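You operate a simulated robot arm through the tools that you are given. There is no shell and no other tool. Be economical: measure what you need, move in short steps, check, and stop when the job is done.

You are at the controls of a simulated robot arm. One attempt, no reset.

JOB
Open valve four first, shut and pin valve two, then drain 1 L into the blue bucket.
Fine: the yellow lock pin is home; use the upper drain cock and shut it again; hardly any spilt.

It is judged by the outcome, as a careful person would: the job done as asked, and still so three seconds after it is handed in. It fails if anything else is knocked over, pushed out of place, dropped, spilled or broken.

ROBOT AND FRAMES
A 7-joint arm with a two-finger parallel gripper, fixed in place. Base frame: the origin is at the foot of the arm, x ahead of it, y to its left, z up. Lengths are in m, angles in degrees, forces in N, time in s.
Its first joint turns from -166.0 to 166.0 degrees. Payload 4.4 kg.
The TCP is the grasp point between the finger pads, 0.023 m short of the fingertips. In the tool frame z runs along the fingers and y along their closing line. Largest opening 0.094 m; finger width 0.038, thickness 0.01; the body of the gripper, 0.054 by 0.096 m, starts 0.039 m behind the TCP.
Orientation is told as [roll, pitch, yaw] about the base's x, y, z axes, in that order, counted from this pose: with the fingers straight down and closing along the base's y, the tool's x points along the base's -x, its y along +y and its z along -z.

CONTROLS
- The arm moves only by the tool jog_arm. Its argument "increments" is a list of rows, each a list of 7 numbers: the shift along the tool's x, y, z in units of 20 mm (1.0 is 20 mm), then the turn, a rotation vector about the tool's x, y, z in units of 6 degrees (1.0 is 6 degrees), then the gripper command, from -1 (fully open) to 1 (shut), values between in proportion. In form: [[dx, dy, dz, ax, ay, az, gripper], ...]. A call has 1 to 8 rows; each row shifts and turns the commanded pose from where the row before left it, along the tool's axes as they then stand. A call with a number of a shift or a turn outside -1 to 1 is refused whole. Each row takes 0.2 s and may step no farther than 0.05 m and 8.6 degrees from the row before; otherwise, or with a gripper value out of range, the whole call is refused. Where a pose cannot be reached the arm comes as near as it can. A force on the tool above 80 N (or 10 N above the force at the start of the call, whichever is more), or a blocked arm, ends the call early, and 0.2 s more pass. The fingers move at their own pace (about 0.072 m/s each) and stop on an object; they squeeze with about 24 N. The grip force told is the motor's: it shows also when the fingers shut on nothing. Time passes only in rows, and 0.2 s behind the last, so rows that do not move let the fingers close. The reply holds the time, the measured pose of the TCP, the force on the tool along the base axes, the opening and the grip force, in the units named above and with some noise, with the torque about the TCP (base axes, N m) and any sound that the robot's microphone picked up, and new pictures: "views" is both (left out), scene, wrist or none.
- Cameras (640 x 400 px; columns grow to the right, rows downward): "scene" is fixed at [0.2189, 0.501, 1.5668]; the picture's right is [-0.19, -0.98, 0.00], its down [-0.62, 0.12, -0.78] and it looks along [0.76, -0.15, -0.63] (base axes); focal length 318 px, centre (320, 200). "wrist" rides on the gripper at [0.086, 0.016, -0.074] in the tool frame; the picture's right is [-0.18, 0.98, 0.00], its down [-0.58, -0.11, -0.81] and it looks along [-0.79, -0.15, 0.59] (tool axes); focal length 243 px, centre (320, 200). There is no depth. A picture from a camera that has moved, and an enlarged one, comes with that camera's place and axes in the base frame and with its lens.
- inspect(camera, box): a new picture of the part [left, top, right, bottom] of that camera's present view, enlarged. It takes no simulated time.
- close_job(): hands the job in; it is judged then, once.

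Work in short steps. Places have to be worked out from the pictures, the camera data and where the tool is seen: move nearer, look again, correct. Check each grasp and each placing, and mend what went wrong. You have 120 turns and 200 pictures in all, those below and enlarged ones among them. Open the gripper and draw the arm clear of the work before you hand the job in, unless the task says otherwise; then end with one line.

The tools are called by a JSON object that holds its "fn" and its "kwargs". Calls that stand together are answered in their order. jog_arm: Moves the arm, as the interface text tells. Its arguments: {"type":"object","properties":{"increments":{"type":"array","items":{"type":"array","items":{"type":"number"}}},"views":{"type":"string","enum":["both","scene","wrist","none"]}},"required":["increments"]} The other tools are called the same way: inspect (camera, box) takes an enlarged picture of a part of a camera's view; close_job () hands the job in.

At the start:

```text
t: 0.0
tool_pos: [0.6044, 0.0973, 1.3312]
ee_rot: [0.1, -0.1, 0.0]
contact_force: [-0.6, -0.8, 0.0]
moment: [-0.03, -0.04, -0.03]
gripper_width: 0.0941
grip_force: 0.0
```

scene: 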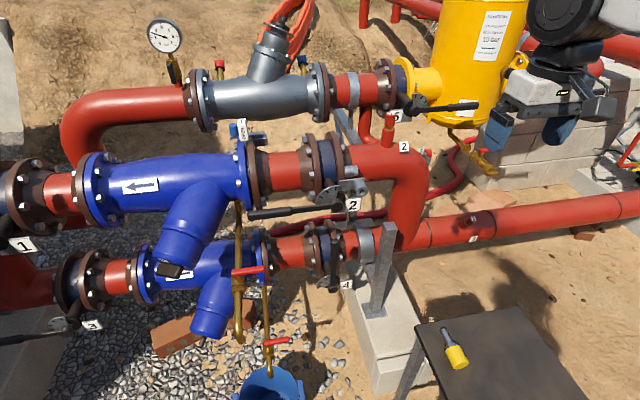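
wrist: 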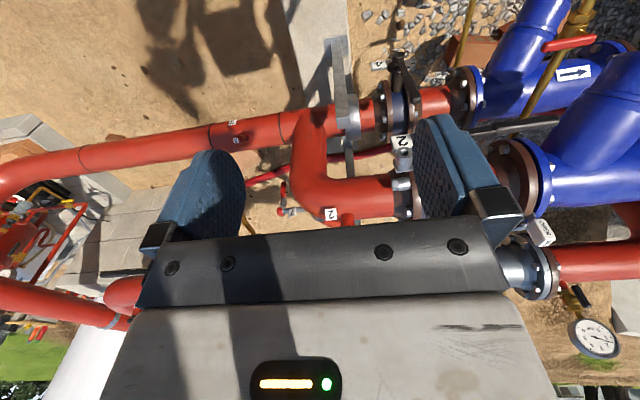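

I'll first look closely at the valves, drain cocks and the pin on the table.

{"fn": "inspect", "kwargs": {"camera": "scene", "box": [220, 140, 420, 265]}}

{"fn": "inspect", "kwargs": {"camera": "scene", "box": [200, 220, 400, 345]}}

{"fn": "inspect", "kwargs": {"camera": "scene", "box": [180, 275, 380, 400]}}

{"fn": "inspect", "kwargs": {"camera": "scene", "box": [400, 290, 560, 390]}}

{"fn": "inspect", "kwargs": {"camera": "scene", "box": [0, 200, 200, 325]}}

```text
3.20 times, centred on (320, 202) of scene
camera zoom: at [0.2189, 0.501, 1.5668], right [-0.19, -0.98, 0.0], down [-0.62, 0.12, -0.78], along [0.76, -0.15, -0.63], focal length 1018 px, centre (320, 192)
```

zoom: 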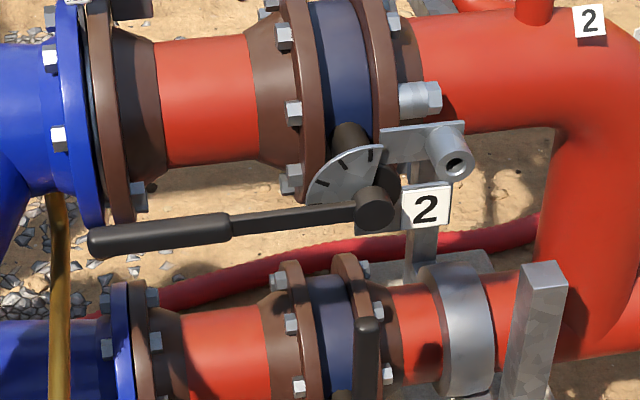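

```text
3.20 times, centred on (300, 282) of scene
camera zoom: at [0.2189, 0.501, 1.5668], right [-0.19, -0.98, 0.0], down [-0.62, 0.12, -0.78], along [0.76, -0.15, -0.63], focal length 1018 px, centre (384, -64)
```

zoom: 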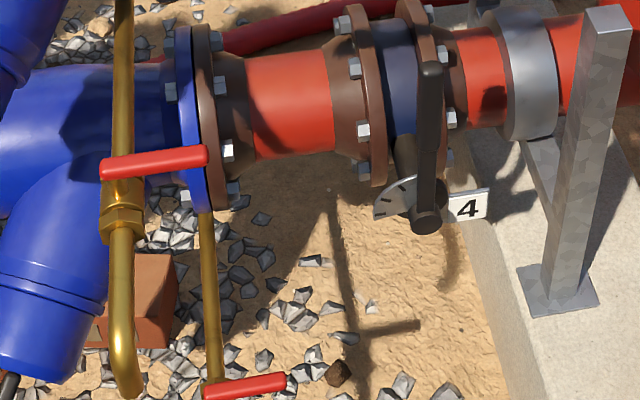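

```text
3.20 times, centred on (280, 338) of scene
camera zoom: at [0.2189, 0.501, 1.5668], right [-0.19, -0.98, 0.0], down [-0.62, 0.12, -0.78], along [0.76, -0.15, -0.63], focal length 1018 px, centre (448, -240)
```

zoom: 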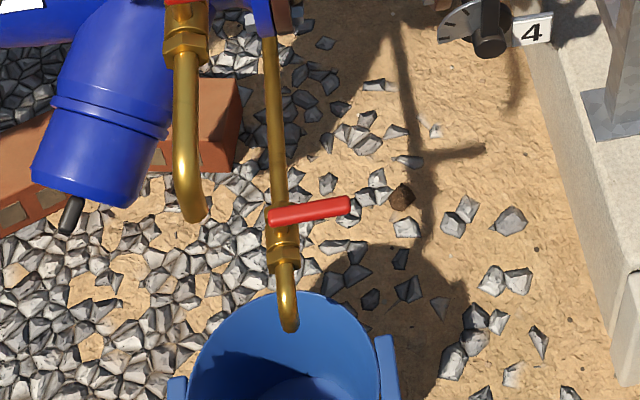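

```text
4.00 times, centred on (480, 340) of scene
camera zoom: at [0.2189, 0.501, 1.5668], right [-0.19, -0.98, 0.0], down [-0.62, 0.12, -0.78], along [0.76, -0.15, -0.63], focal length 1272 px, centre (-320, -360)
```

zoom: 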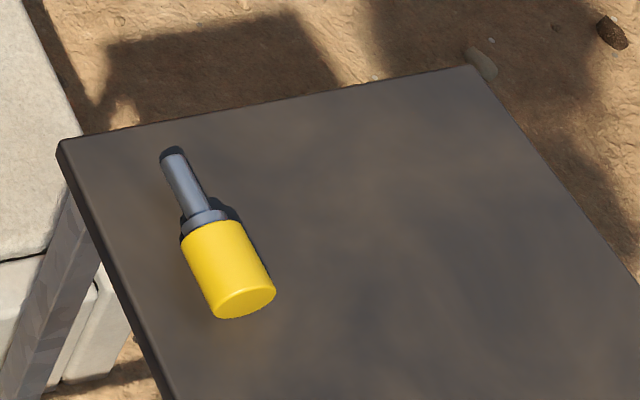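

```text
3.20 times, centred on (100, 262) of scene
camera zoom: at [0.2189, 0.501, 1.5668], right [-0.19, -0.98, 0.0], down [-0.62, 0.12, -0.78], along [0.76, -0.15, -0.63], focal length 1018 px, centre (1024, 0)
```

zoom: 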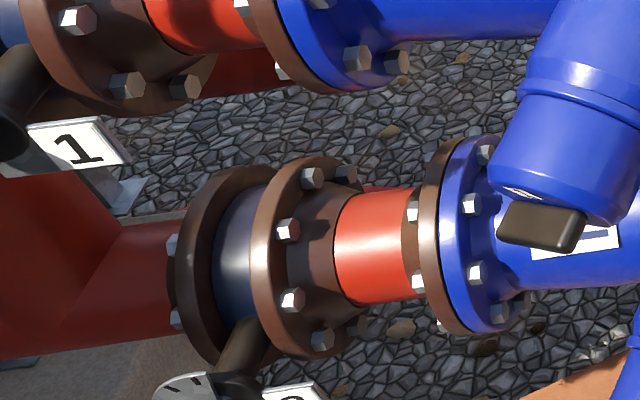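

Triangulating from both views: valve-2 tag ≈ (0.97, 0.24, 0.91), valve-4 tag ≈ (0.97, 0.24, 0.48), and the upper cock handle ≈ (0.82, 0.585, 0.84). The valve-4 lever points up (shut) and the valve-2 lever points left (open). I'll draw back and down for a second view, with the table in it too.

{"fn": "jog_arm", "kwargs": {"increments": [[1, 0, 1, 0, 0, 0, 1], [1, 0, 1, 0, 0, 0, 1], [1, 0, 1, 0, 0, 0, 1], [1, 0, 1, 0, 0, 0, 1], [1, 0, 1, 0, 0, 0, 1], [1, 0, 1, 0, 0, 0, 1], [1, 0, 1, 0, 0, 0, 1], [1, 0, 1, 0, 0, 0, 1]], "views": "both"}}

```text
t: 1.8
tool_pos: [0.4429, 0.0985, 1.1698]
ee_rot: [0.1, 0.1, 0.0]
contact_force: [-0.6, -0.9, -0.7]
moment: [0.04, 0.01, 0.0]
gripper_width: 0.0
grip_force: 23.9
camera wrist: at [0.3566, 0.1152, 1.2435], right [0.18, 0.98, 0.0], down [0.58, -0.11, 0.81], along [0.79, -0.15, -0.59], focal length 243 px, centre (320, 200)
```

scene: 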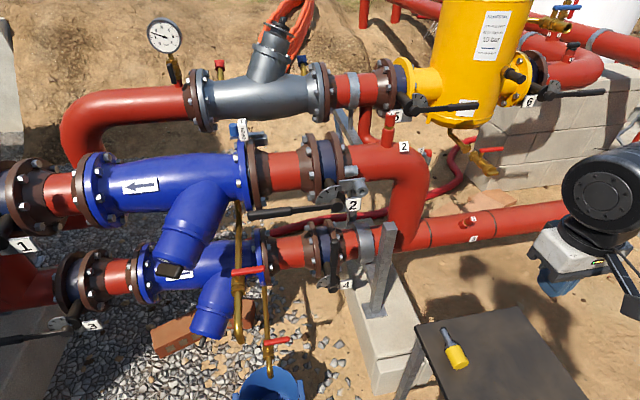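
wrist: 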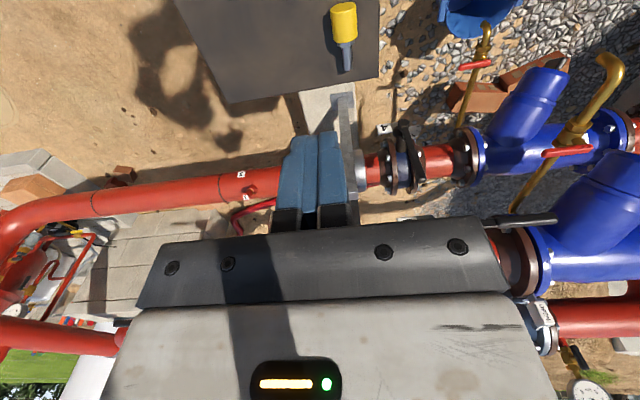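

The views agree well, so I'll zoom in on the wrist picture for the pin, the cocks and the bucket.

{"fn": "inspect", "kwargs": {"camera": "wrist", "box": [420, 0, 640, 220]}}

{"fn": "inspect", "kwargs": {"camera": "wrist", "box": [300, 0, 440, 88]}}

{"fn": "inspect", "kwargs": {"camera": "wrist", "box": [340, 90, 480, 220]}}

```text
1.82 times, centred on (530, 110) of wrist
camera zoom: at [0.3566, 0.1152, 1.2435], right [0.18, 0.98, 0.0], down [0.58, -0.11, 0.81], along [0.79, -0.15, -0.59], focal length 441 px, centre (-62, 364)
```

zoom: 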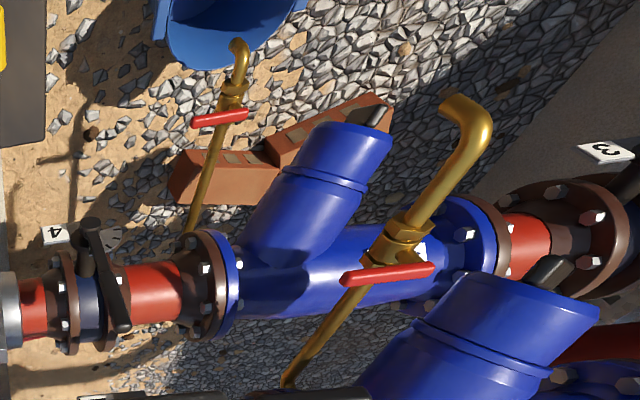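

```text
4.55 times, centred on (370, 44) of wrist
camera zoom: at [0.3566, 0.1152, 1.2435], right [0.18, 0.98, 0.0], down [0.58, -0.11, 0.81], along [0.79, -0.15, -0.59], focal length 1103 px, centre (93, 909)
```

zoom: 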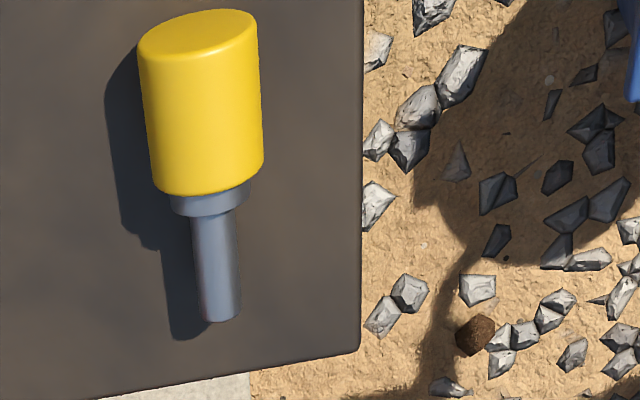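

```text
3.08 times, centred on (410, 155) of wrist
camera zoom: at [0.3566, 0.1152, 1.2435], right [0.18, 0.98, 0.0], down [0.58, -0.11, 0.81], along [0.79, -0.15, -0.59], focal length 746 px, centre (43, 338)
```

zoom: 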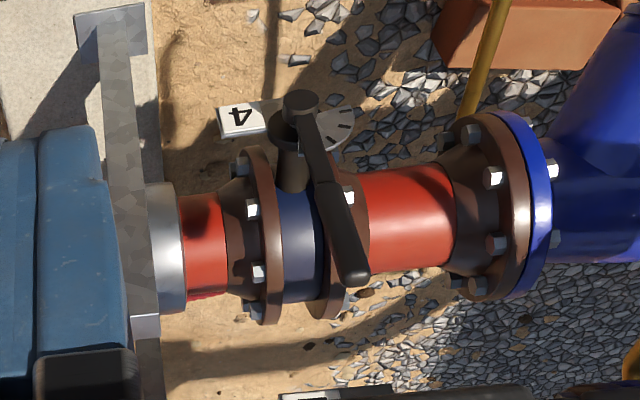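

Lever 4 stands at x≈0.94, y≈0.307, with its hub at z≈0.51 and tip at z≈0.77. Lever 2 has the same shape with its hub at z≈0.94. I'll yaw about 18° and tilt the fingers forward so I can push lever 4 from its right side.

{"fn": "jog_arm", "kwargs": {"increments": [[0, 0, 1, 0, 0, -1, 1], [0, 0, 1, 0, 0, -1, 1], [0, 0, 1, 0, 0, -1, 1], [0, 0, 1, 0, -1, 0, 1], [0, 0, 0, 0, -1, 0, 1], [0, 0, 0, 0, -1, 0, 1], [0, 0, 0, 0, -1, 0, 1], [0, 0, 0, 0, -1, 0, 1]], "views": "wrist"}}

{"fn": "jog_arm", "kwargs": {"increments": [[0, 0, 0, 0, -1, 0, 1], [0, 0, 0, 0, -1, 0, 1], [0, 0, 0, 0, -1, 0, 1], [0, 0, 0, 0, -1, 0, 1], [0, 0, 0, 0, -1, 0, 1]], "views": "wrist"}}

```text
t: 3.6
tool_pos: [0.4429, 0.0973, 1.0914]
ee_rot: [0.0, -30.0, 18.1]
contact_force: [0.6, -1.5, 0.2]
moment: [0.0, 0.05, 0.03]
gripper_width: 0.0
grip_force: 23.7
camera wrist: at [0.3319, 0.079, 1.1118], right [-0.15, 0.98, 0.09], down [0.13, -0.07, 0.99], along [0.98, 0.16, -0.11], focal length 243 px, centre (320, 200)
```

wrist: 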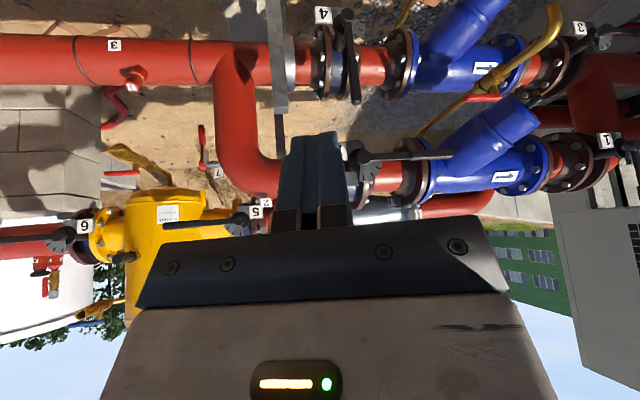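

```text
t: 5.0
tool_pos: [0.4537, 0.0987, 1.0657]
ee_rot: [0.9, -56.7, 17.2]
contact_force: [-0.8, -0.2, 0.3]
moment: [-0.04, -0.02, 0.0]
gripper_width: 0.0
grip_force: 24.2
stopped in row 5: the arm was blocked; the commanded pose is now the measured one
camera wrist: at [0.3436, 0.0815, 1.0333], right [-0.21, 0.96, 0.16], down [-0.3, -0.22, 0.93], along [0.93, 0.14, 0.34], focal length 243 px, centre (320, 200)
```

wrist: 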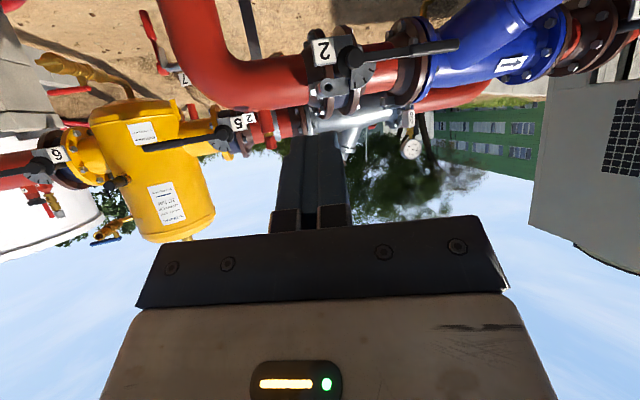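

The tilt stopped at 57°, which is good enough. The pre-contact point (≈0.93, 0.25, 0.72) lies straight along the fingers, about 0.6 m ahead. I'll advance in two steps and look.

{"fn": "jog_arm", "kwargs": {"increments": [[0, 0, 1, 0, 0, 0, 1], [0, 0, 1, 0, 0, 0, 1], [0, 0, 1, 0, 0, 0, 1], [0, 0, 1, 0, 0, 0, 1], [0, 0, 1, 0, 0, 0, 1], [0, 0, 1, 0, 0, 0, 1], [0, 0, 1, 0, 0, 0, 1], [0, 0, 1, 0, 0, 0, 1]], "views": "none"}}

{"fn": "jog_arm", "kwargs": {"increments": [[0, 0, 1, 0, 0, 0, 1], [0, 0, 1, 0, 0, 0, 1], [0, 0, 1, 0, 0, 0, 1], [0, 0, 1, 0, 0, 0, 1], [0, 0, 1, 0, 0, 0, 1], [0, 0, 1, 0, 0, 0, 1], [0, 0, 1, 0, 0, 0, 1], [0, 0, 1, 0, 0, 0, 1]], "views": "both"}}

```text
t: 6.8
tool_pos: [0.5799, 0.1434, 0.976]
ee_rot: [0.8, -56.8, 17.4]
contact_force: [0.3, 0.1, 0.7]
moment: [-0.04, -0.01, 0.02]
gripper_width: 0.0
grip_force: 24.1
```

```text
t: 8.6
tool_pos: [0.7071, 0.1831, 0.8918]
ee_rot: [0.8, -56.8, 17.4]
contact_force: [0.1, 0.2, 0.8]
moment: [0.01, 0.03, -0.04]
gripper_width: 0.0001
grip_force: 23.7
camera wrist: at [0.5973, 0.1656, 0.8584], right [-0.21, 0.96, 0.16], down [-0.3, -0.22, 0.93], along [0.93, 0.14, 0.34], focal length 243 px, centre (320, 200)
```

scene: 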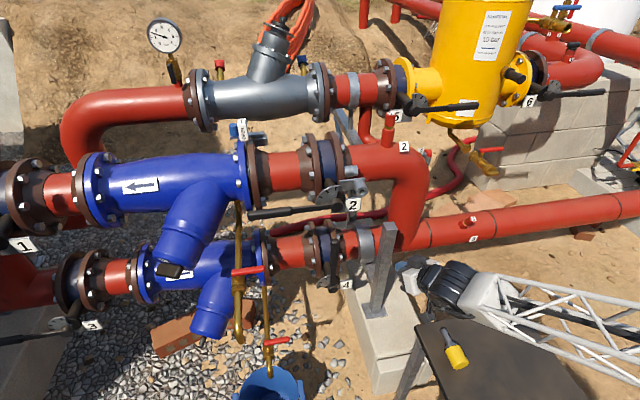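
wrist: 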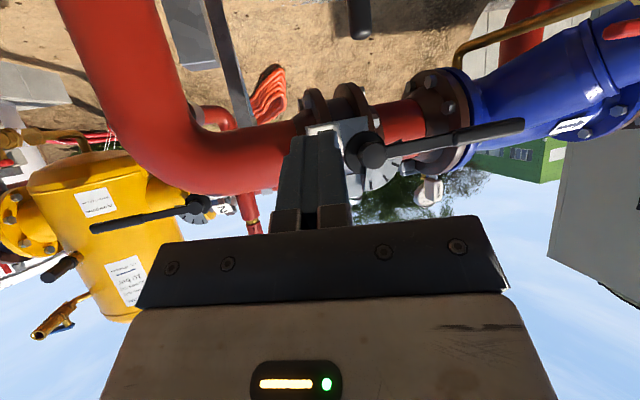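

Lever 4's tip is confirmed at (0.944, 0.307, 0.77). I'll advance the rest of the way to the right side of the lever.

{"fn": "jog_arm", "kwargs": {"increments": [[0.1, 0, 1, 0, 0, 0, 1], [0.1, 0, 1, 0, 0, 0, 1], [0.1, 0, 1, 0, 0, 0, 1], [0.1, 0, 1, 0, 0, 0, 1], [0.1, 0, 1, 0, 0, 0, 1], [0.1, 0, 1, 0, 0, 0, 1], [0.1, 0, 1, 0, 0, 0, 1], [0.1, 0, 1, 0, 0, 0, 1]], "views": "none"}}

{"fn": "jog_arm", "kwargs": {"increments": [[0, 0, 1, 0, 0, 0, 1], [0, 0, 1, 0, 0, 0, 1], [0, 0, 1, 0, 0, 0, 1], [0, 0, 1, 0, 0, 0, 1], [0, 0, 1, 0, 0, 0, 1], [0, 0, 1, 0, 0, 0, 1]], "views": "both"}}

{"fn": "inspect", "kwargs": {"camera": "scene", "box": [280, 200, 440, 300]}}

```text
t: 10.4
tool_pos: [0.8255, 0.2225, 0.7907]
ee_rot: [1.0, -56.8, 17.3]
contact_force: [-0.7, -0.8, 0.3]
moment: [-0.02, 0.04, 0.0]
gripper_width: 0.0001
grip_force: 24.3
```

```text
t: 11.8
tool_pos: [0.9209, 0.2519, 0.7229]
ee_rot: [1.1, -56.8, 17.4]
contact_force: [-0.1, 0.1, -0.4]
moment: [-0.03, 0.01, -0.01]
gripper_width: 0.0
grip_force: 24.4
camera wrist: at [0.8118, 0.2345, 0.6913], right [-0.21, 0.96, 0.16], down [-0.3, -0.22, 0.93], along [0.93, 0.15, 0.34], focal length 243 px, centre (320, 200)
```

scene: 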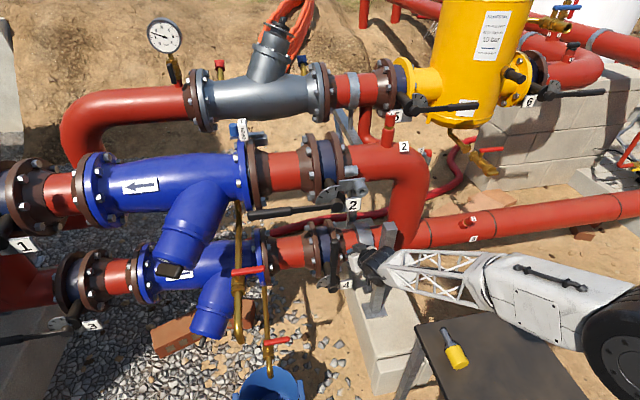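
wrist: 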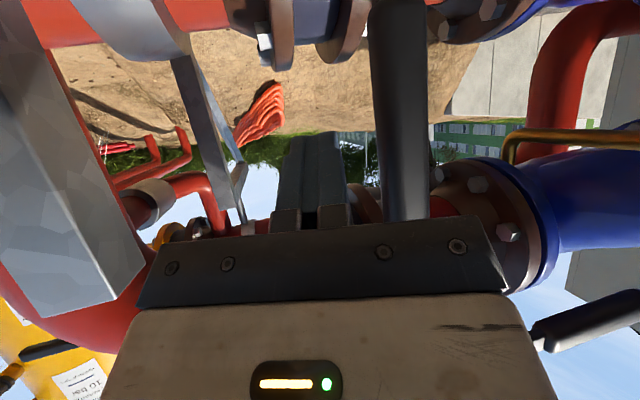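

```text
4.00 times, centred on (360, 250) of scene
camera zoom: at [0.2189, 0.501, 1.5668], right [-0.19, -0.98, 0.0], down [-0.62, 0.12, -0.78], along [0.76, -0.15, -0.63], focal length 1272 px, centre (160, 0)
```

zoom: 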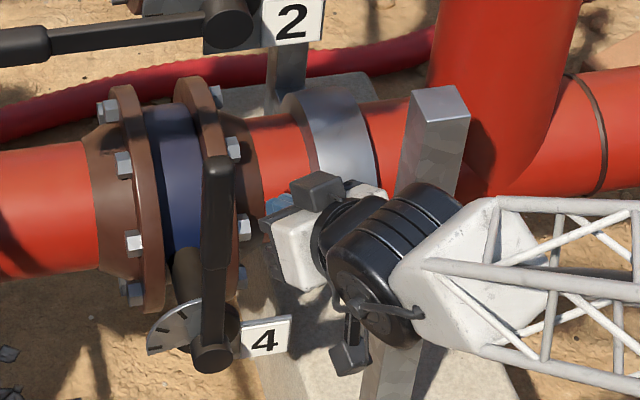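

The fingers sit right of lever 4 with about 3 cm of clearance. I'll close in and push it left along its arc to about 30°, watching the force.

{"fn": "jog_arm", "kwargs": {"increments": [[0, 0.6, 0.52, 0, 0, 0, 1], [0, 0.6, 0.52, 0, 0, 0, 1], [-0.1, 0.83, 0.24, 0, 0, 0, 1], [-0.1, 0.83, 0.24, 0, 0, 0, 1], [-0.1, 0.83, 0.24, 0, 0, 0, 1], [0.09, 0.78, 0.34, 0, 0, 0, 1], [0.09, 0.78, 0.34, 0, 0, 0, 1], [0.09, 0.78, 0.34, 0, 0, 0, 1]], "views": "both"}}

{"fn": "inspect", "kwargs": {"camera": "scene", "box": [260, 200, 420, 300]}}

```text
t: 13.3
tool_pos: [0.9598, 0.2974, 0.714]
ee_rot: [1.4, -56.4, 17.8]
contact_force: [-33.1, -0.2, 15.7]
moment: [0.28, -1.15, 0.57]
gripper_width: 0.0
grip_force: 23.5
out of reach, approached as far as the arm can: row 1, 2, 3, 4, 5, 6, 7
stopped in row 7: the force on the tool passed its limit at 124 N (the readings are from after the stop); the commanded pose is now the measured one
camera wrist: at [0.8506, 0.2774, 0.6823], right [-0.22, 0.96, 0.17], down [-0.29, -0.23, 0.93], along [0.93, 0.16, 0.33], focal length 243 px, centre (320, 200)
```

scene: 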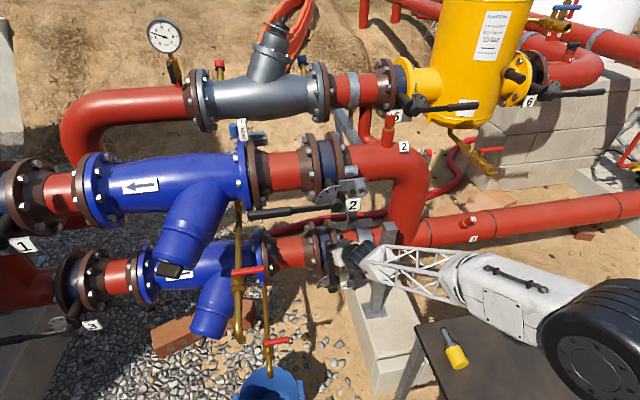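
wrist: 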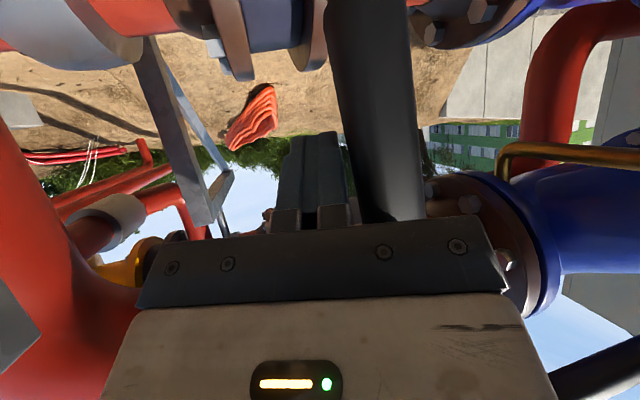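

```text
4.00 times, centred on (340, 250) of scene
camera zoom: at [0.2189, 0.501, 1.5668], right [-0.19, -0.98, 0.0], down [-0.62, 0.12, -0.78], along [0.76, -0.15, -0.63], focal length 1272 px, centre (240, 0)
```

zoom: 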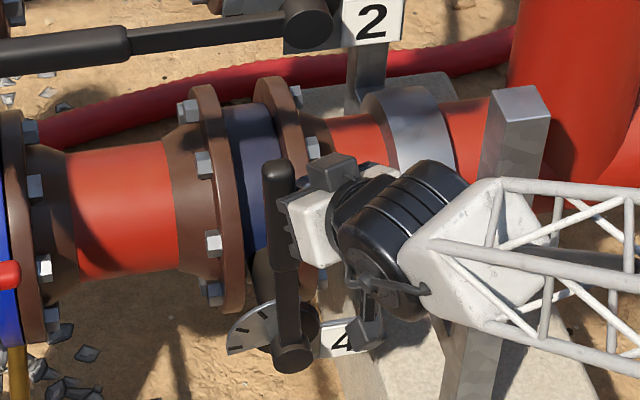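

The force limit tripped because the hand body pressed the lever head-on at x≈0.96, and the arm reported it was out of reach; the lever leaned only slightly. I'll back off a little and see what is reachable.

{"fn": "jog_arm", "kwargs": {"increments": [[0, -0.3, -1, 0, 0, 0, 1], [0, 0, -1, 0, 0, 0, 1], [0, 0, 0, 0, 0, 0, 1]], "views": "wrist"}}

{"fn": "inspect", "kwargs": {"camera": "scene", "box": [260, 200, 420, 300]}}

```text
t: 14.1
tool_pos: [0.931, 0.2804, 0.7368]
ee_rot: [1.7, -56.6, 17.6]
contact_force: [3.8, -2.9, 0.7]
moment: [0.04, -0.01, -0.14]
gripper_width: 0.0
grip_force: 23.9
camera wrist: at [0.8224, 0.2604, 0.7047], right [-0.22, 0.96, 0.17], down [-0.29, -0.23, 0.93], along [0.93, 0.16, 0.33], focal length 243 px, centre (320, 200)
```

wrist: 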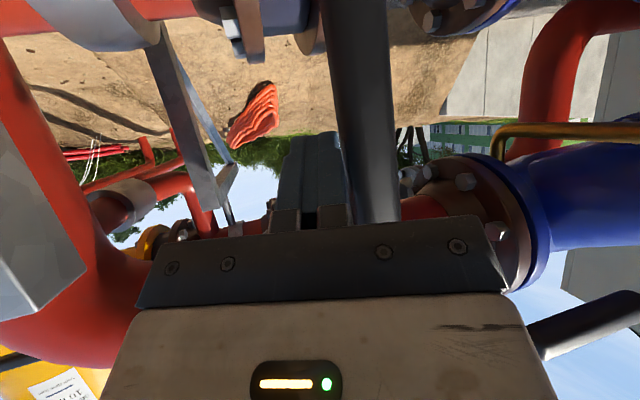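

```text
4.00 times, centred on (340, 250) of scene
camera zoom: at [0.2189, 0.501, 1.5668], right [-0.19, -0.98, 0.0], down [-0.62, 0.12, -0.78], along [0.76, -0.15, -0.63], focal length 1272 px, centre (240, 0)
```

zoom: 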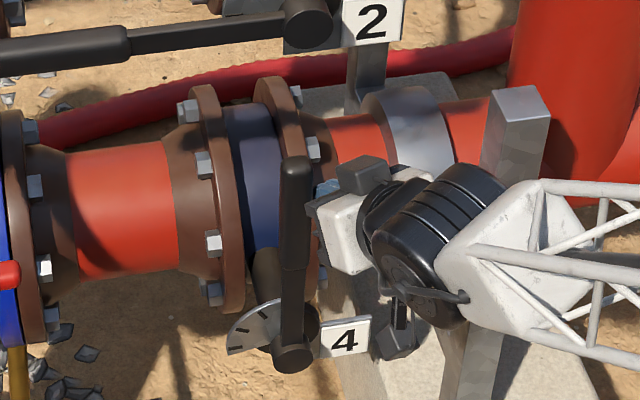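

Lever 4 leaned under load but sprang back upright, so there may be a detent or latch. I'll look closely at the lever and hub.

{"fn": "inspect", "kwargs": {"camera": "scene", "box": [310, 230, 358, 300]}}

{"fn": "inspect", "kwargs": {"camera": "scene", "box": [240, 170, 370, 225]}}

{"fn": "inspect", "kwargs": {"camera": "wrist", "box": [240, 0, 480, 150]}}

```text
5.71 times, centred on (334, 265) of scene
camera zoom: at [0.2189, 0.501, 1.5668], right [-0.19, -0.98, 0.0], down [-0.62, 0.12, -0.78], along [0.76, -0.15, -0.63], focal length 1818 px, centre (240, -171)
```

zoom: 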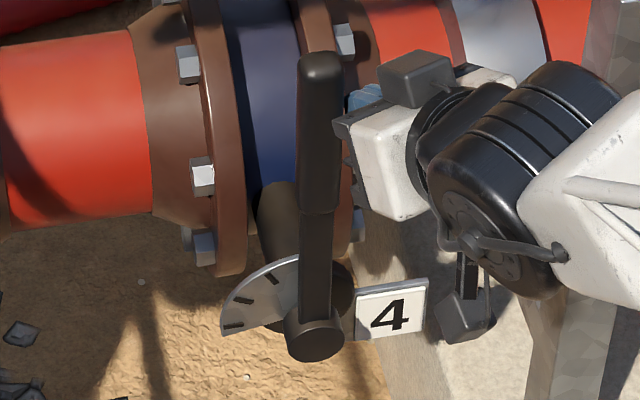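

```text
4.92 times, centred on (305, 198) of scene
camera zoom: at [0.2189, 0.501, 1.5668], right [-0.19, -0.98, 0.0], down [-0.62, 0.12, -0.78], along [0.76, -0.15, -0.63], focal length 1566 px, centre (394, 212)
```

zoom: 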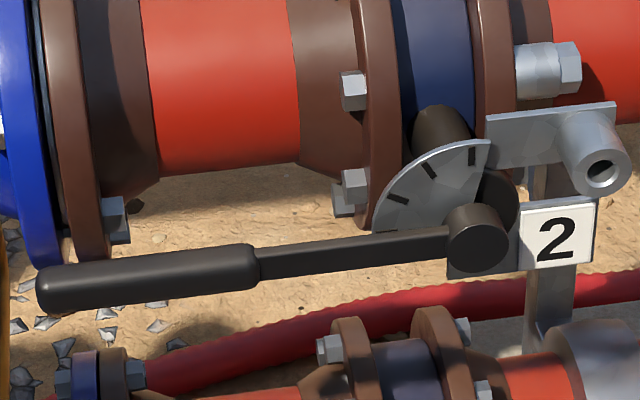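

```text
2.67 times, centred on (360, 75) of wrist
camera zoom: at [0.8224, 0.2604, 0.7047], right [-0.22, 0.96, 0.17], down [-0.29, -0.23, 0.93], along [0.93, 0.16, 0.33], focal length 647 px, centre (213, 533)
```

zoom: 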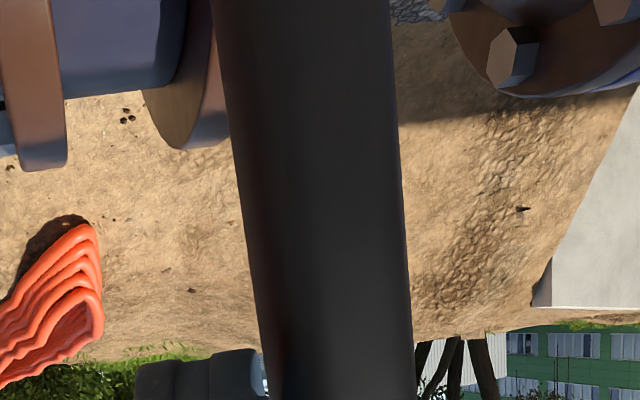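

There's no latch to be seen, so it's probably a detent or breakaway torque. I'll push purely along +y, higher on the grip and without pressing forward.

{"fn": "jog_arm", "kwargs": {"increments": [[-0.16, 0.96, 0.24, 0, 0, 0, 1], [-0.16, 0.96, 0.24, 0, 0, 0, 1], [-0.16, 0.96, 0.24, 0, 0, 0, 1], [-0.1, 0.96, 0.26, 0, 0, 0, 1]], "views": "wrist"}}

{"fn": "inspect", "kwargs": {"camera": "scene", "box": [260, 200, 420, 300]}}

```text
t: 15.1
tool_pos: [0.9467, 0.3236, 0.7438]
ee_rot: [2.7, -56.2, 17.7]
contact_force: [-1.6, -0.5, 0.7]
moment: [-0.02, 0.02, 0.01]
gripper_width: 0.0001
grip_force: 23.7
out of reach, approached as far as the arm can: row 2, 3, 4
camera wrist: at [0.8368, 0.3024, 0.7117], right [-0.24, 0.96, 0.18], down [-0.28, -0.24, 0.93], along [0.93, 0.17, 0.32], focal length 243 px, centre (320, 200)
```

wrist: 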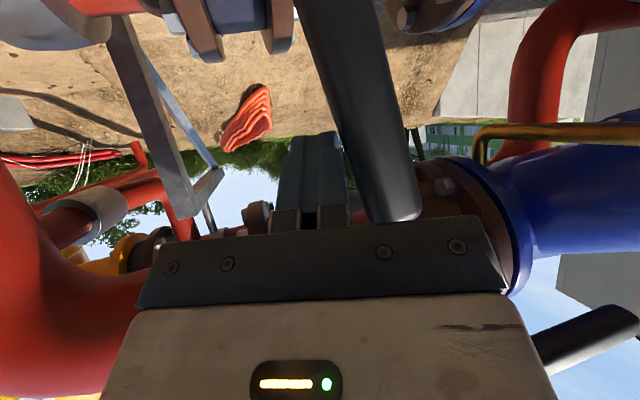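

```text
4.00 times, centred on (340, 250) of scene
camera zoom: at [0.2189, 0.501, 1.5668], right [-0.19, -0.98, 0.0], down [-0.62, 0.12, -0.78], along [0.76, -0.15, -0.63], focal length 1272 px, centre (240, 0)
```

zoom: 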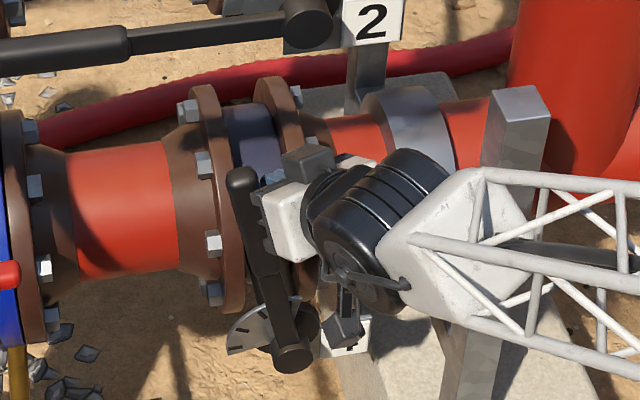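

Lever 4 is now moving left with almost no force, so the torque is light, but the arm is at some joint limit up here. I'll continue down the arc, where reach should improve.

{"fn": "jog_arm", "kwargs": {"increments": [[0.84, 0, 0.45, 0, 0, 0, 1], [0.84, 0, 0.45, 0, 0, 0, 1], [0.4, 0.7, 0.4, 0, 0, 0, 1], [0.4, 0.7, 0.4, 0, 0, 0, 1]], "views": "none"}}

{"fn": "inspect", "kwargs": {"camera": "scene", "box": [260, 200, 420, 300]}}

```text
t: 16.1
tool_pos: [0.9605, 0.3158, 0.6889]
ee_rot: [2.6, -56.2, 17.7]
contact_force: [0.5, 0.4, -0.1]
moment: [-0.04, -0.01, 0.0]
gripper_width: 0.0002
grip_force: 24.0
out of reach, approached as far as the arm can: row 1, 2, 3, 4
```

```text
4.00 times, centred on (340, 250) of scene
camera zoom: at [0.2189, 0.501, 1.5668], right [-0.19, -0.98, 0.0], down [-0.62, 0.12, -0.78], along [0.76, -0.15, -0.63], focal length 1272 px, centre (240, 0)
```

zoom: 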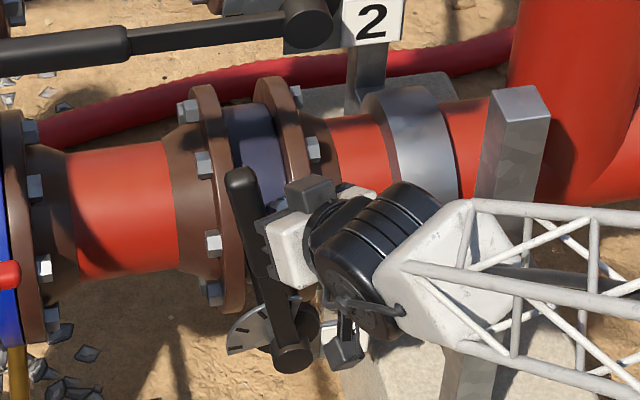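

The limit seems to be the arm's azimuth exceeding the tool's yaw. I'll yaw the tool another 24° to the left to free it.

{"fn": "jog_arm", "kwargs": {"increments": [[0, 0, -0.8, -0.84, 0, -0.54, 1], [0, 0, -0.2, -0.84, 0, -0.54, 1], [0, 0, 0, -0.84, 0, -0.54, 1], [0, 0, 0, -0.84, 0, -0.54, 1]], "views": "wrist"}}

{"fn": "inspect", "kwargs": {"camera": "scene", "box": [260, 200, 420, 300]}}

```text
t: 17.1
tool_pos: [0.9433, 0.3104, 0.7017]
ee_rot: [2.1, -56.9, 41.3]
contact_force: [-0.2, 0.4, 0.7]
moment: [0.0, -0.02, 0.02]
gripper_width: 0.0
grip_force: 24.3
camera wrist: at [0.8523, 0.2493, 0.6679], right [-0.59, 0.78, 0.17], down [-0.17, -0.34, 0.93], along [0.78, 0.52, 0.34], focal length 243 px, centre (320, 200)
```

wrist: 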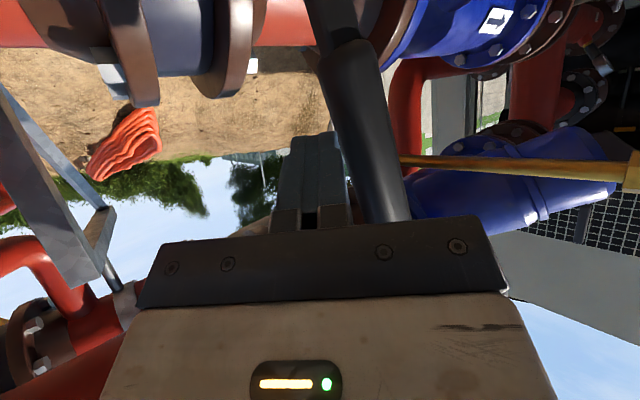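

```text
4.00 times, centred on (340, 250) of scene
camera zoom: at [0.2189, 0.501, 1.5668], right [-0.19, -0.98, 0.0], down [-0.62, 0.12, -0.78], along [0.76, -0.15, -0.63], focal length 1272 px, centre (240, 0)
```

zoom: 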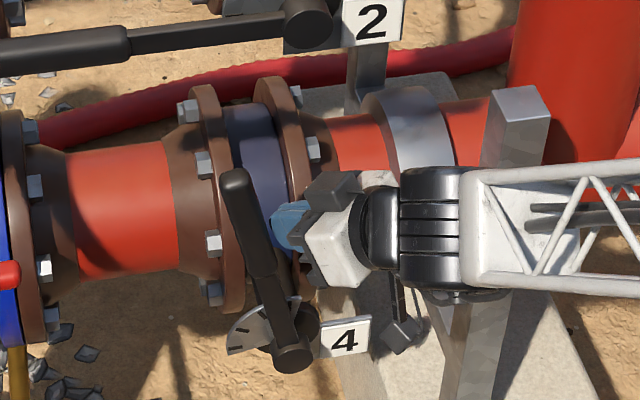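

The yaw took and the lever is holding at about 17°. I'll keep pushing along the arc to around 60°.

{"fn": "jog_arm", "kwargs": {"increments": [[-0.21, 0.9, 0.63, 0, 0, 0, 1], [-0.21, 0.9, 0.63, 0, 0, 0, 1], [-0.21, 0.9, 0.63, 0, 0, 0, 1], [0.21, 0.77, 0.94, 0, 0, 0, 1], [0.21, 0.77, 0.94, 0, 0, 0, 1], [0.48, 0.58, 0.92, 0, 0, 0, 1], [0.48, 0.58, 0.92, 0, 0, 0, 1]], "views": "wrist"}}

{"fn": "inspect", "kwargs": {"camera": "scene", "box": [240, 210, 400, 310]}}

```text
t: 18.7
tool_pos: [0.9309, 0.4518, 0.6286]
ee_rot: [2.0, -56.8, 41.3]
contact_force: [-5.3, -4.2, 0.9]
moment: [-0.14, 0.12, 0.05]
gripper_width: 0.0002
grip_force: 23.6
camera wrist: at [0.8404, 0.3896, 0.5962], right [-0.59, 0.79, 0.17], down [-0.17, -0.34, 0.93], along [0.79, 0.52, 0.34], focal length 243 px, centre (320, 200)
```

wrist: 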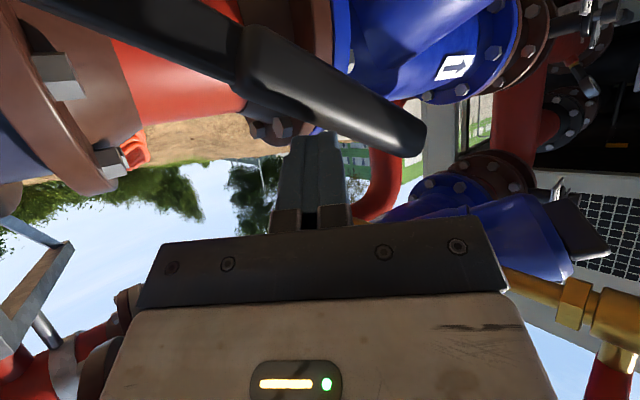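

```text
4.00 times, centred on (320, 260) of scene
camera zoom: at [0.2189, 0.501, 1.5668], right [-0.19, -0.98, 0.0], down [-0.62, 0.12, -0.78], along [0.76, -0.15, -0.63], focal length 1272 px, centre (320, -40)
```

zoom: 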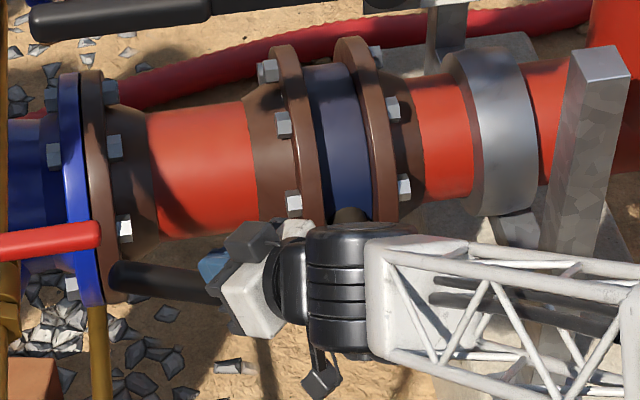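

The lever is at about 60° and tracking well, so I'll push on down to horizontal.

{"fn": "jog_arm", "kwargs": {"increments": [[0.7, 0.38, 0.85, 0, 0, 0, 1], [0.7, 0.38, 0.85, 0, 0, 0, 1], [0.84, 0.17, 0.72, 0, 0, 0, 1], [0.84, 0.17, 0.72, 0, 0, 0, 1], [0.7, 0, 0.5, 0, 0, 0, 1]], "views": "wrist"}}

{"fn": "inspect", "kwargs": {"camera": "scene", "box": [240, 210, 400, 310]}}

```text
t: 19.8
tool_pos: [0.9379, 0.4844, 0.5511]
ee_rot: [1.6, -57.9, 41.5]
contact_force: [-1.6, -2.2, 7.8]
moment: [-0.02, -0.01, -0.01]
gripper_width: 0.0
grip_force: 23.5
stopped in row 5: the force on the tool passed its limit at 306 N (the readings are from after the stop); the commanded pose is now the measured one
camera wrist: at [0.8471, 0.422, 0.5177], right [-0.6, 0.78, 0.17], down [-0.19, -0.35, 0.92], along [0.78, 0.52, 0.35], focal length 243 px, centre (320, 200)
```

wrist: 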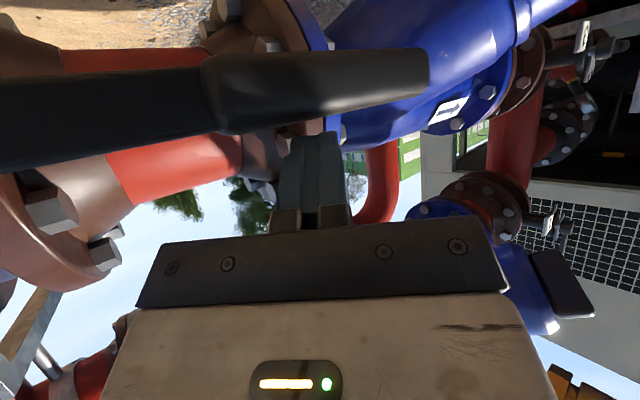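

```text
4.00 times, centred on (320, 260) of scene
camera zoom: at [0.2189, 0.501, 1.5668], right [-0.19, -0.98, 0.0], down [-0.62, 0.12, -0.78], along [0.76, -0.15, -0.63], focal length 1272 px, centre (320, -40)
```

zoom: 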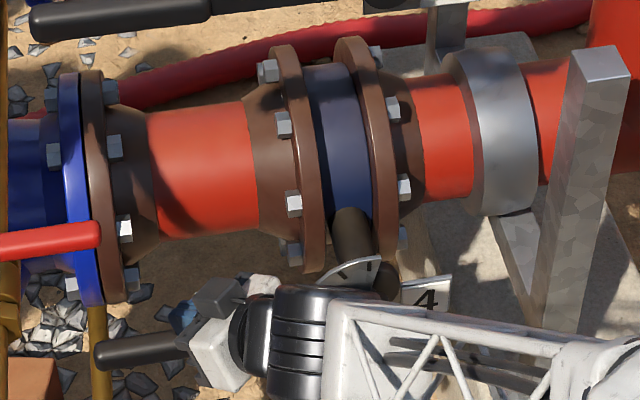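

The lever hit its open stop and lies horizontal. I'll retreat straight back along the tool and check it.

{"fn": "jog_arm", "kwargs": {"increments": [[-0.3, 0, -0.5, 0, 0, 0, 1], [0, 0, -1, 0, 0, 0, 1], [0, 0, -1, 0, 0, 0, 1], [0, 0, -1, 0, 0, 0, 1], [0, 0, -1, 0, 0, 0, 1], [0, 0, -1, 0, 0, 0, 1], [0, 0, -1, 0, 0, 0, 1], [0, 0, -1, 0, 0, 0, 1]], "views": "scene"}}

{"fn": "inspect", "kwargs": {"camera": "scene", "box": [240, 210, 400, 310]}}

```text
t: 21.6
tool_pos: [0.8471, 0.3976, 0.6348]
ee_rot: [1.8, -57.8, 41.5]
contact_force: [0.5, -0.4, 0.4]
moment: [0.02, 0.0, 0.03]
gripper_width: 0.0
grip_force: 23.9
```

scene: 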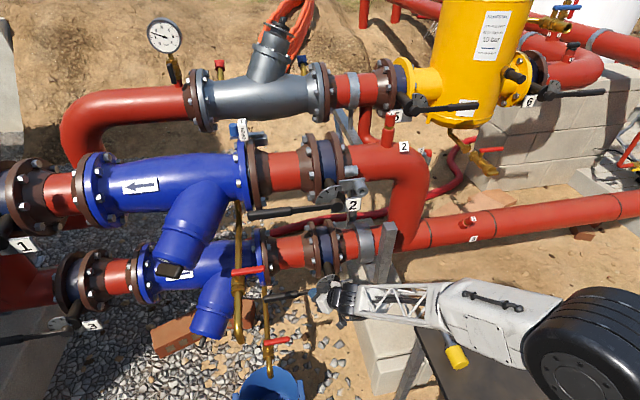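

```text
4.00 times, centred on (320, 260) of scene
camera zoom: at [0.2189, 0.501, 1.5668], right [-0.19, -0.98, 0.0], down [-0.62, 0.12, -0.78], along [0.76, -0.15, -0.63], focal length 1272 px, centre (320, -40)
```

zoom: 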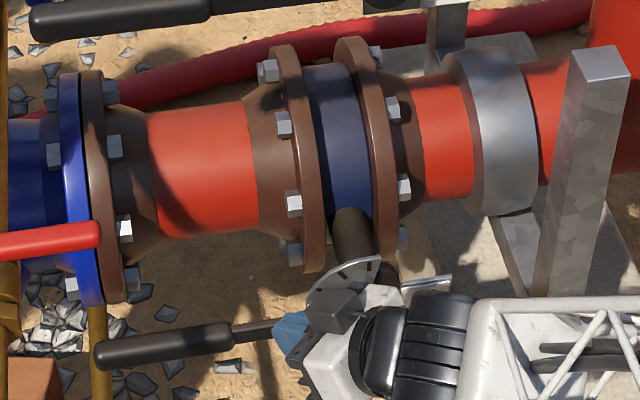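

Valve 4 looks open. Next I'll rise towards valve 2, which also takes the elbow off the table area, and flatten the tool so I can push lever 2 up from below.

{"fn": "jog_arm", "kwargs": {"increments": [[-0.84, 0, -0.53, 0, 0, 0, 1], [-0.84, 0, -0.53, 0, 0, 0, 1], [-0.84, 0, -0.53, 0, 0, 0, 1], [-0.84, 0, -0.53, 0, 0, 0, 1], [-0.84, 0, -0.53, 0, 0, 0, 1], [-0.84, 0, -0.53, 0, 0, 0, 1], [-0.84, 0, -0.53, 0, 0, 0, 1], [-0.84, 0, -0.53, 0, 0, 0, 1]], "views": "none"}}

{"fn": "jog_arm", "kwargs": {"increments": [[0, 0, 0, 0, -1, 0, 1], [0, 0, 0, 0, -1, 0, 1], [0, 0, 0, 0, -1, 0, 1], [0, 0, 0, 0, -1, 0, 1]], "views": "both"}}

{"fn": "inspect", "kwargs": {"camera": "scene", "box": [240, 230, 400, 330]}}

```text
t: 23.4
tool_pos: [0.8485, 0.3946, 0.7934]
ee_rot: [1.8, -57.9, 41.5]
contact_force: [-0.3, 0.5, -0.6]
moment: [0.0, -0.01, -0.04]
gripper_width: 0.0
grip_force: 24.5
```

```text
t: 24.4
tool_pos: [0.8487, 0.3963, 0.7956]
ee_rot: [6.4, -81.8, 36.5]
contact_force: [0.6, 0.0, -0.3]
moment: [0.02, -0.02, 0.0]
gripper_width: 0.0001
grip_force: 24.0
camera wrist: at [0.7752, 0.3507, 0.7192], right [-0.65, 0.73, 0.2], down [-0.44, -0.58, 0.69], along [0.62, 0.36, 0.7], focal length 243 px, centre (320, 200)
```

scene: 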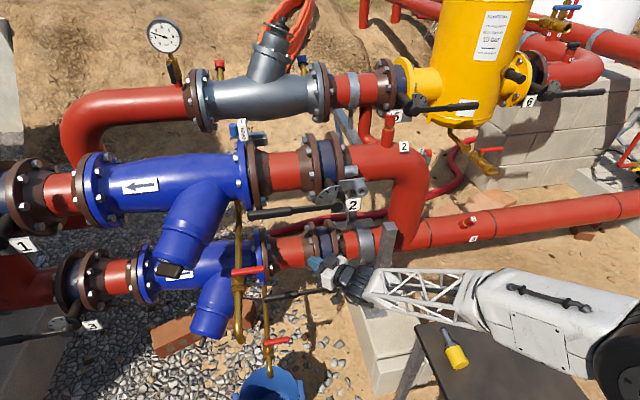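
wrist: 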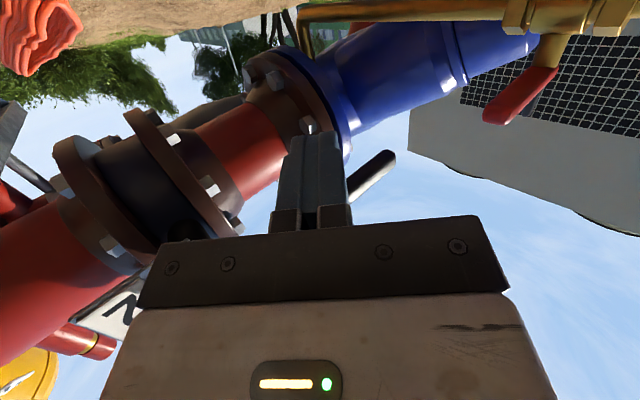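

```text
4.00 times, centred on (320, 280) of scene
camera zoom: at [0.2189, 0.501, 1.5668], right [-0.19, -0.98, 0.0], down [-0.62, 0.12, -0.78], along [0.76, -0.15, -0.63], focal length 1272 px, centre (320, -120)
```

zoom: 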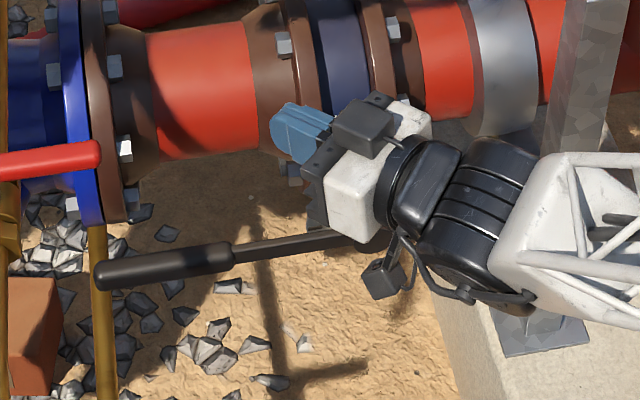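

The tool is nearly horizontal now and lever 4 reads horizontal, so valve 4 is open. I'll rise to z≈0.885 and slip the fingers beneath lever 2 at y≈0.465.

{"fn": "jog_arm", "kwargs": {"increments": [[-0.89, 0, -0.13, 0, 0, 0, 1], [-0.89, 0, -0.13, 0, 0, 0, 1], [-0.89, 0, -0.13, 0, 0, 0, 1], [-0.89, 0, -0.13, 0, 0, 0, 1], [-0.89, 0, -0.13, 0, 0, 0, 1], [-0.14, -0.06, 1, 0, 0, 0, 1], [-0.14, -0.06, 1, 0, 0, 0, 1]], "views": "none"}}

{"fn": "jog_arm", "kwargs": {"increments": [[-0.14, -0.06, 1, 0, 0, 0, 1], [-0.14, -0.06, 1, 0, 0, 0, 1]], "views": "both"}}

{"fn": "inspect", "kwargs": {"camera": "scene", "box": [230, 150, 390, 250]}}

```text
t: 26.0
tool_pos: [0.8822, 0.4206, 0.8849]
ee_rot: [6.6, -81.7, 36.6]
contact_force: [0.2, -0.2, 0.7]
moment: [-0.01, 0.01, -0.01]
gripper_width: 0.0001
grip_force: 23.9
```

```text
t: 26.6
tool_pos: [0.9124, 0.447, 0.8846]
ee_rot: [6.8, -81.7, 36.3]
contact_force: [0.1, 0.1, 0.2]
moment: [-0.02, 0.03, 0.0]
gripper_width: 0.0002
grip_force: 24.4
camera wrist: at [0.8383, 0.4014, 0.8086], right [-0.65, 0.73, 0.2], down [-0.44, -0.58, 0.69], along [0.62, 0.36, 0.7], focal length 243 px, centre (320, 200)
```

scene: 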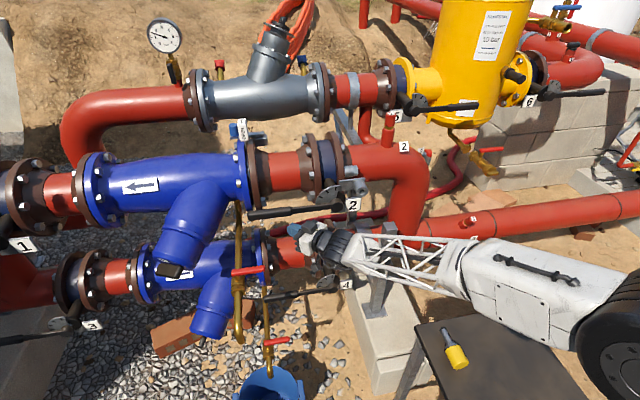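
wrist: 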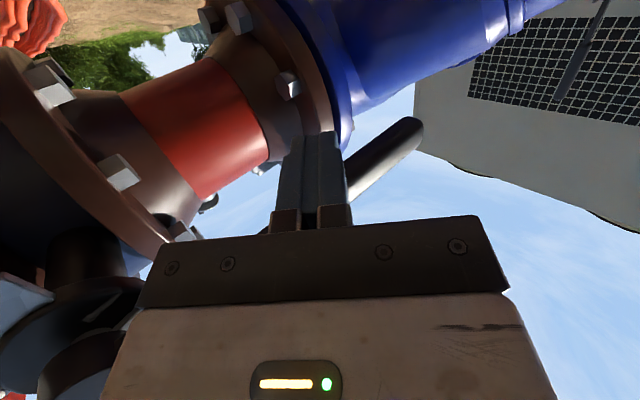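

```text
4.00 times, centred on (310, 200) of scene
camera zoom: at [0.2189, 0.501, 1.5668], right [-0.19, -0.98, 0.0], down [-0.62, 0.12, -0.78], along [0.76, -0.15, -0.63], focal length 1272 px, centre (360, 200)
```

zoom: 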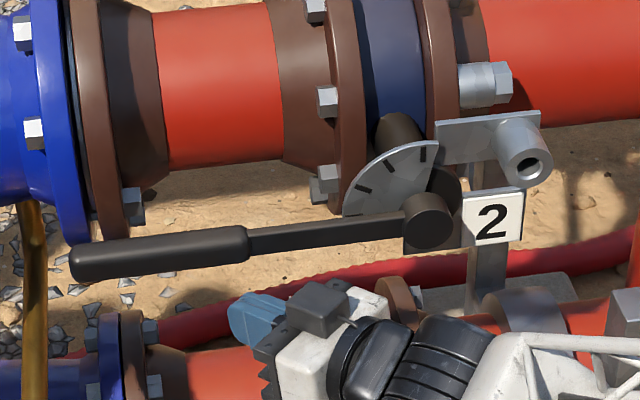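

The fingertips are right beneath lever 2. I'll slide about 2.5 cm further forward, then lift it along the arc to around 30°.

{"fn": "jog_arm", "kwargs": {"increments": [[-0.09, 0, 0.65, 0, 0, 0, 1], [-0.09, 0, 0.65, 0, 0, 0, 1], [-0.82, 0.04, -0.08, 0, 0, 0, 1], [-0.82, 0.04, -0.08, 0, 0, 0, 1], [-0.82, 0.04, -0.08, 0, 0, 0, 1], [-0.82, 0.04, -0.08, 0, 0, 0, 1], [-1, -0.11, -0.27, 0, 0, 0, 1], [-1, -0.11, -0.27, 0, 0, 0, 1]], "views": "wrist"}}

{"fn": "inspect", "kwargs": {"camera": "scene", "box": [230, 150, 390, 250]}}

```text
t: 28.4
tool_pos: [0.9335, 0.4585, 0.992]
ee_rot: [6.5, -82.0, 36.5]
contact_force: [-2.2, 1.6, -1.9]
moment: [0.01, -0.04, -0.01]
gripper_width: 0.0002
grip_force: 23.6
camera wrist: at [0.8585, 0.4146, 0.9162], right [-0.65, 0.73, 0.2], down [-0.44, -0.58, 0.69], along [0.62, 0.36, 0.7], focal length 243 px, centre (320, 200)
```

wrist: 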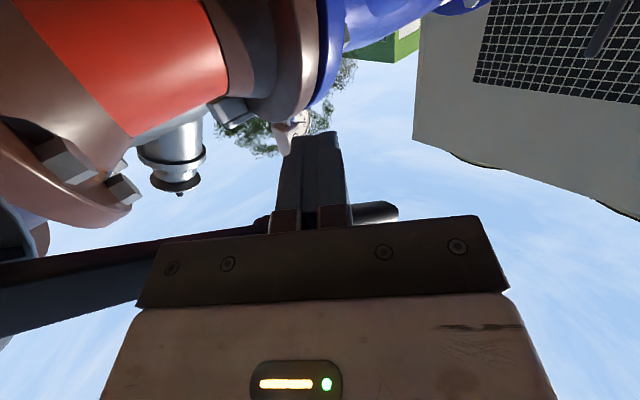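

```text
4.00 times, centred on (310, 200) of scene
camera zoom: at [0.2189, 0.501, 1.5668], right [-0.19, -0.98, 0.0], down [-0.62, 0.12, -0.78], along [0.76, -0.15, -0.63], focal length 1272 px, centre (360, 200)
```

zoom: 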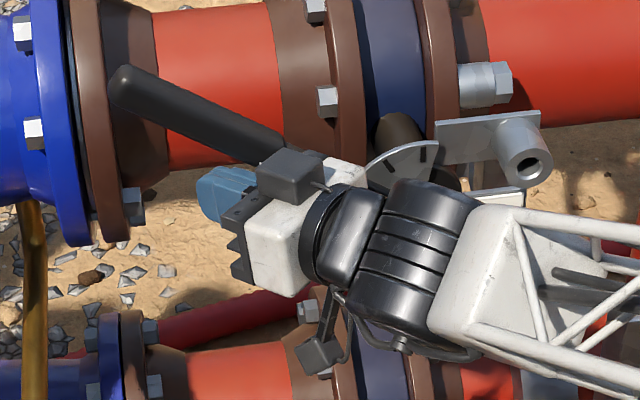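

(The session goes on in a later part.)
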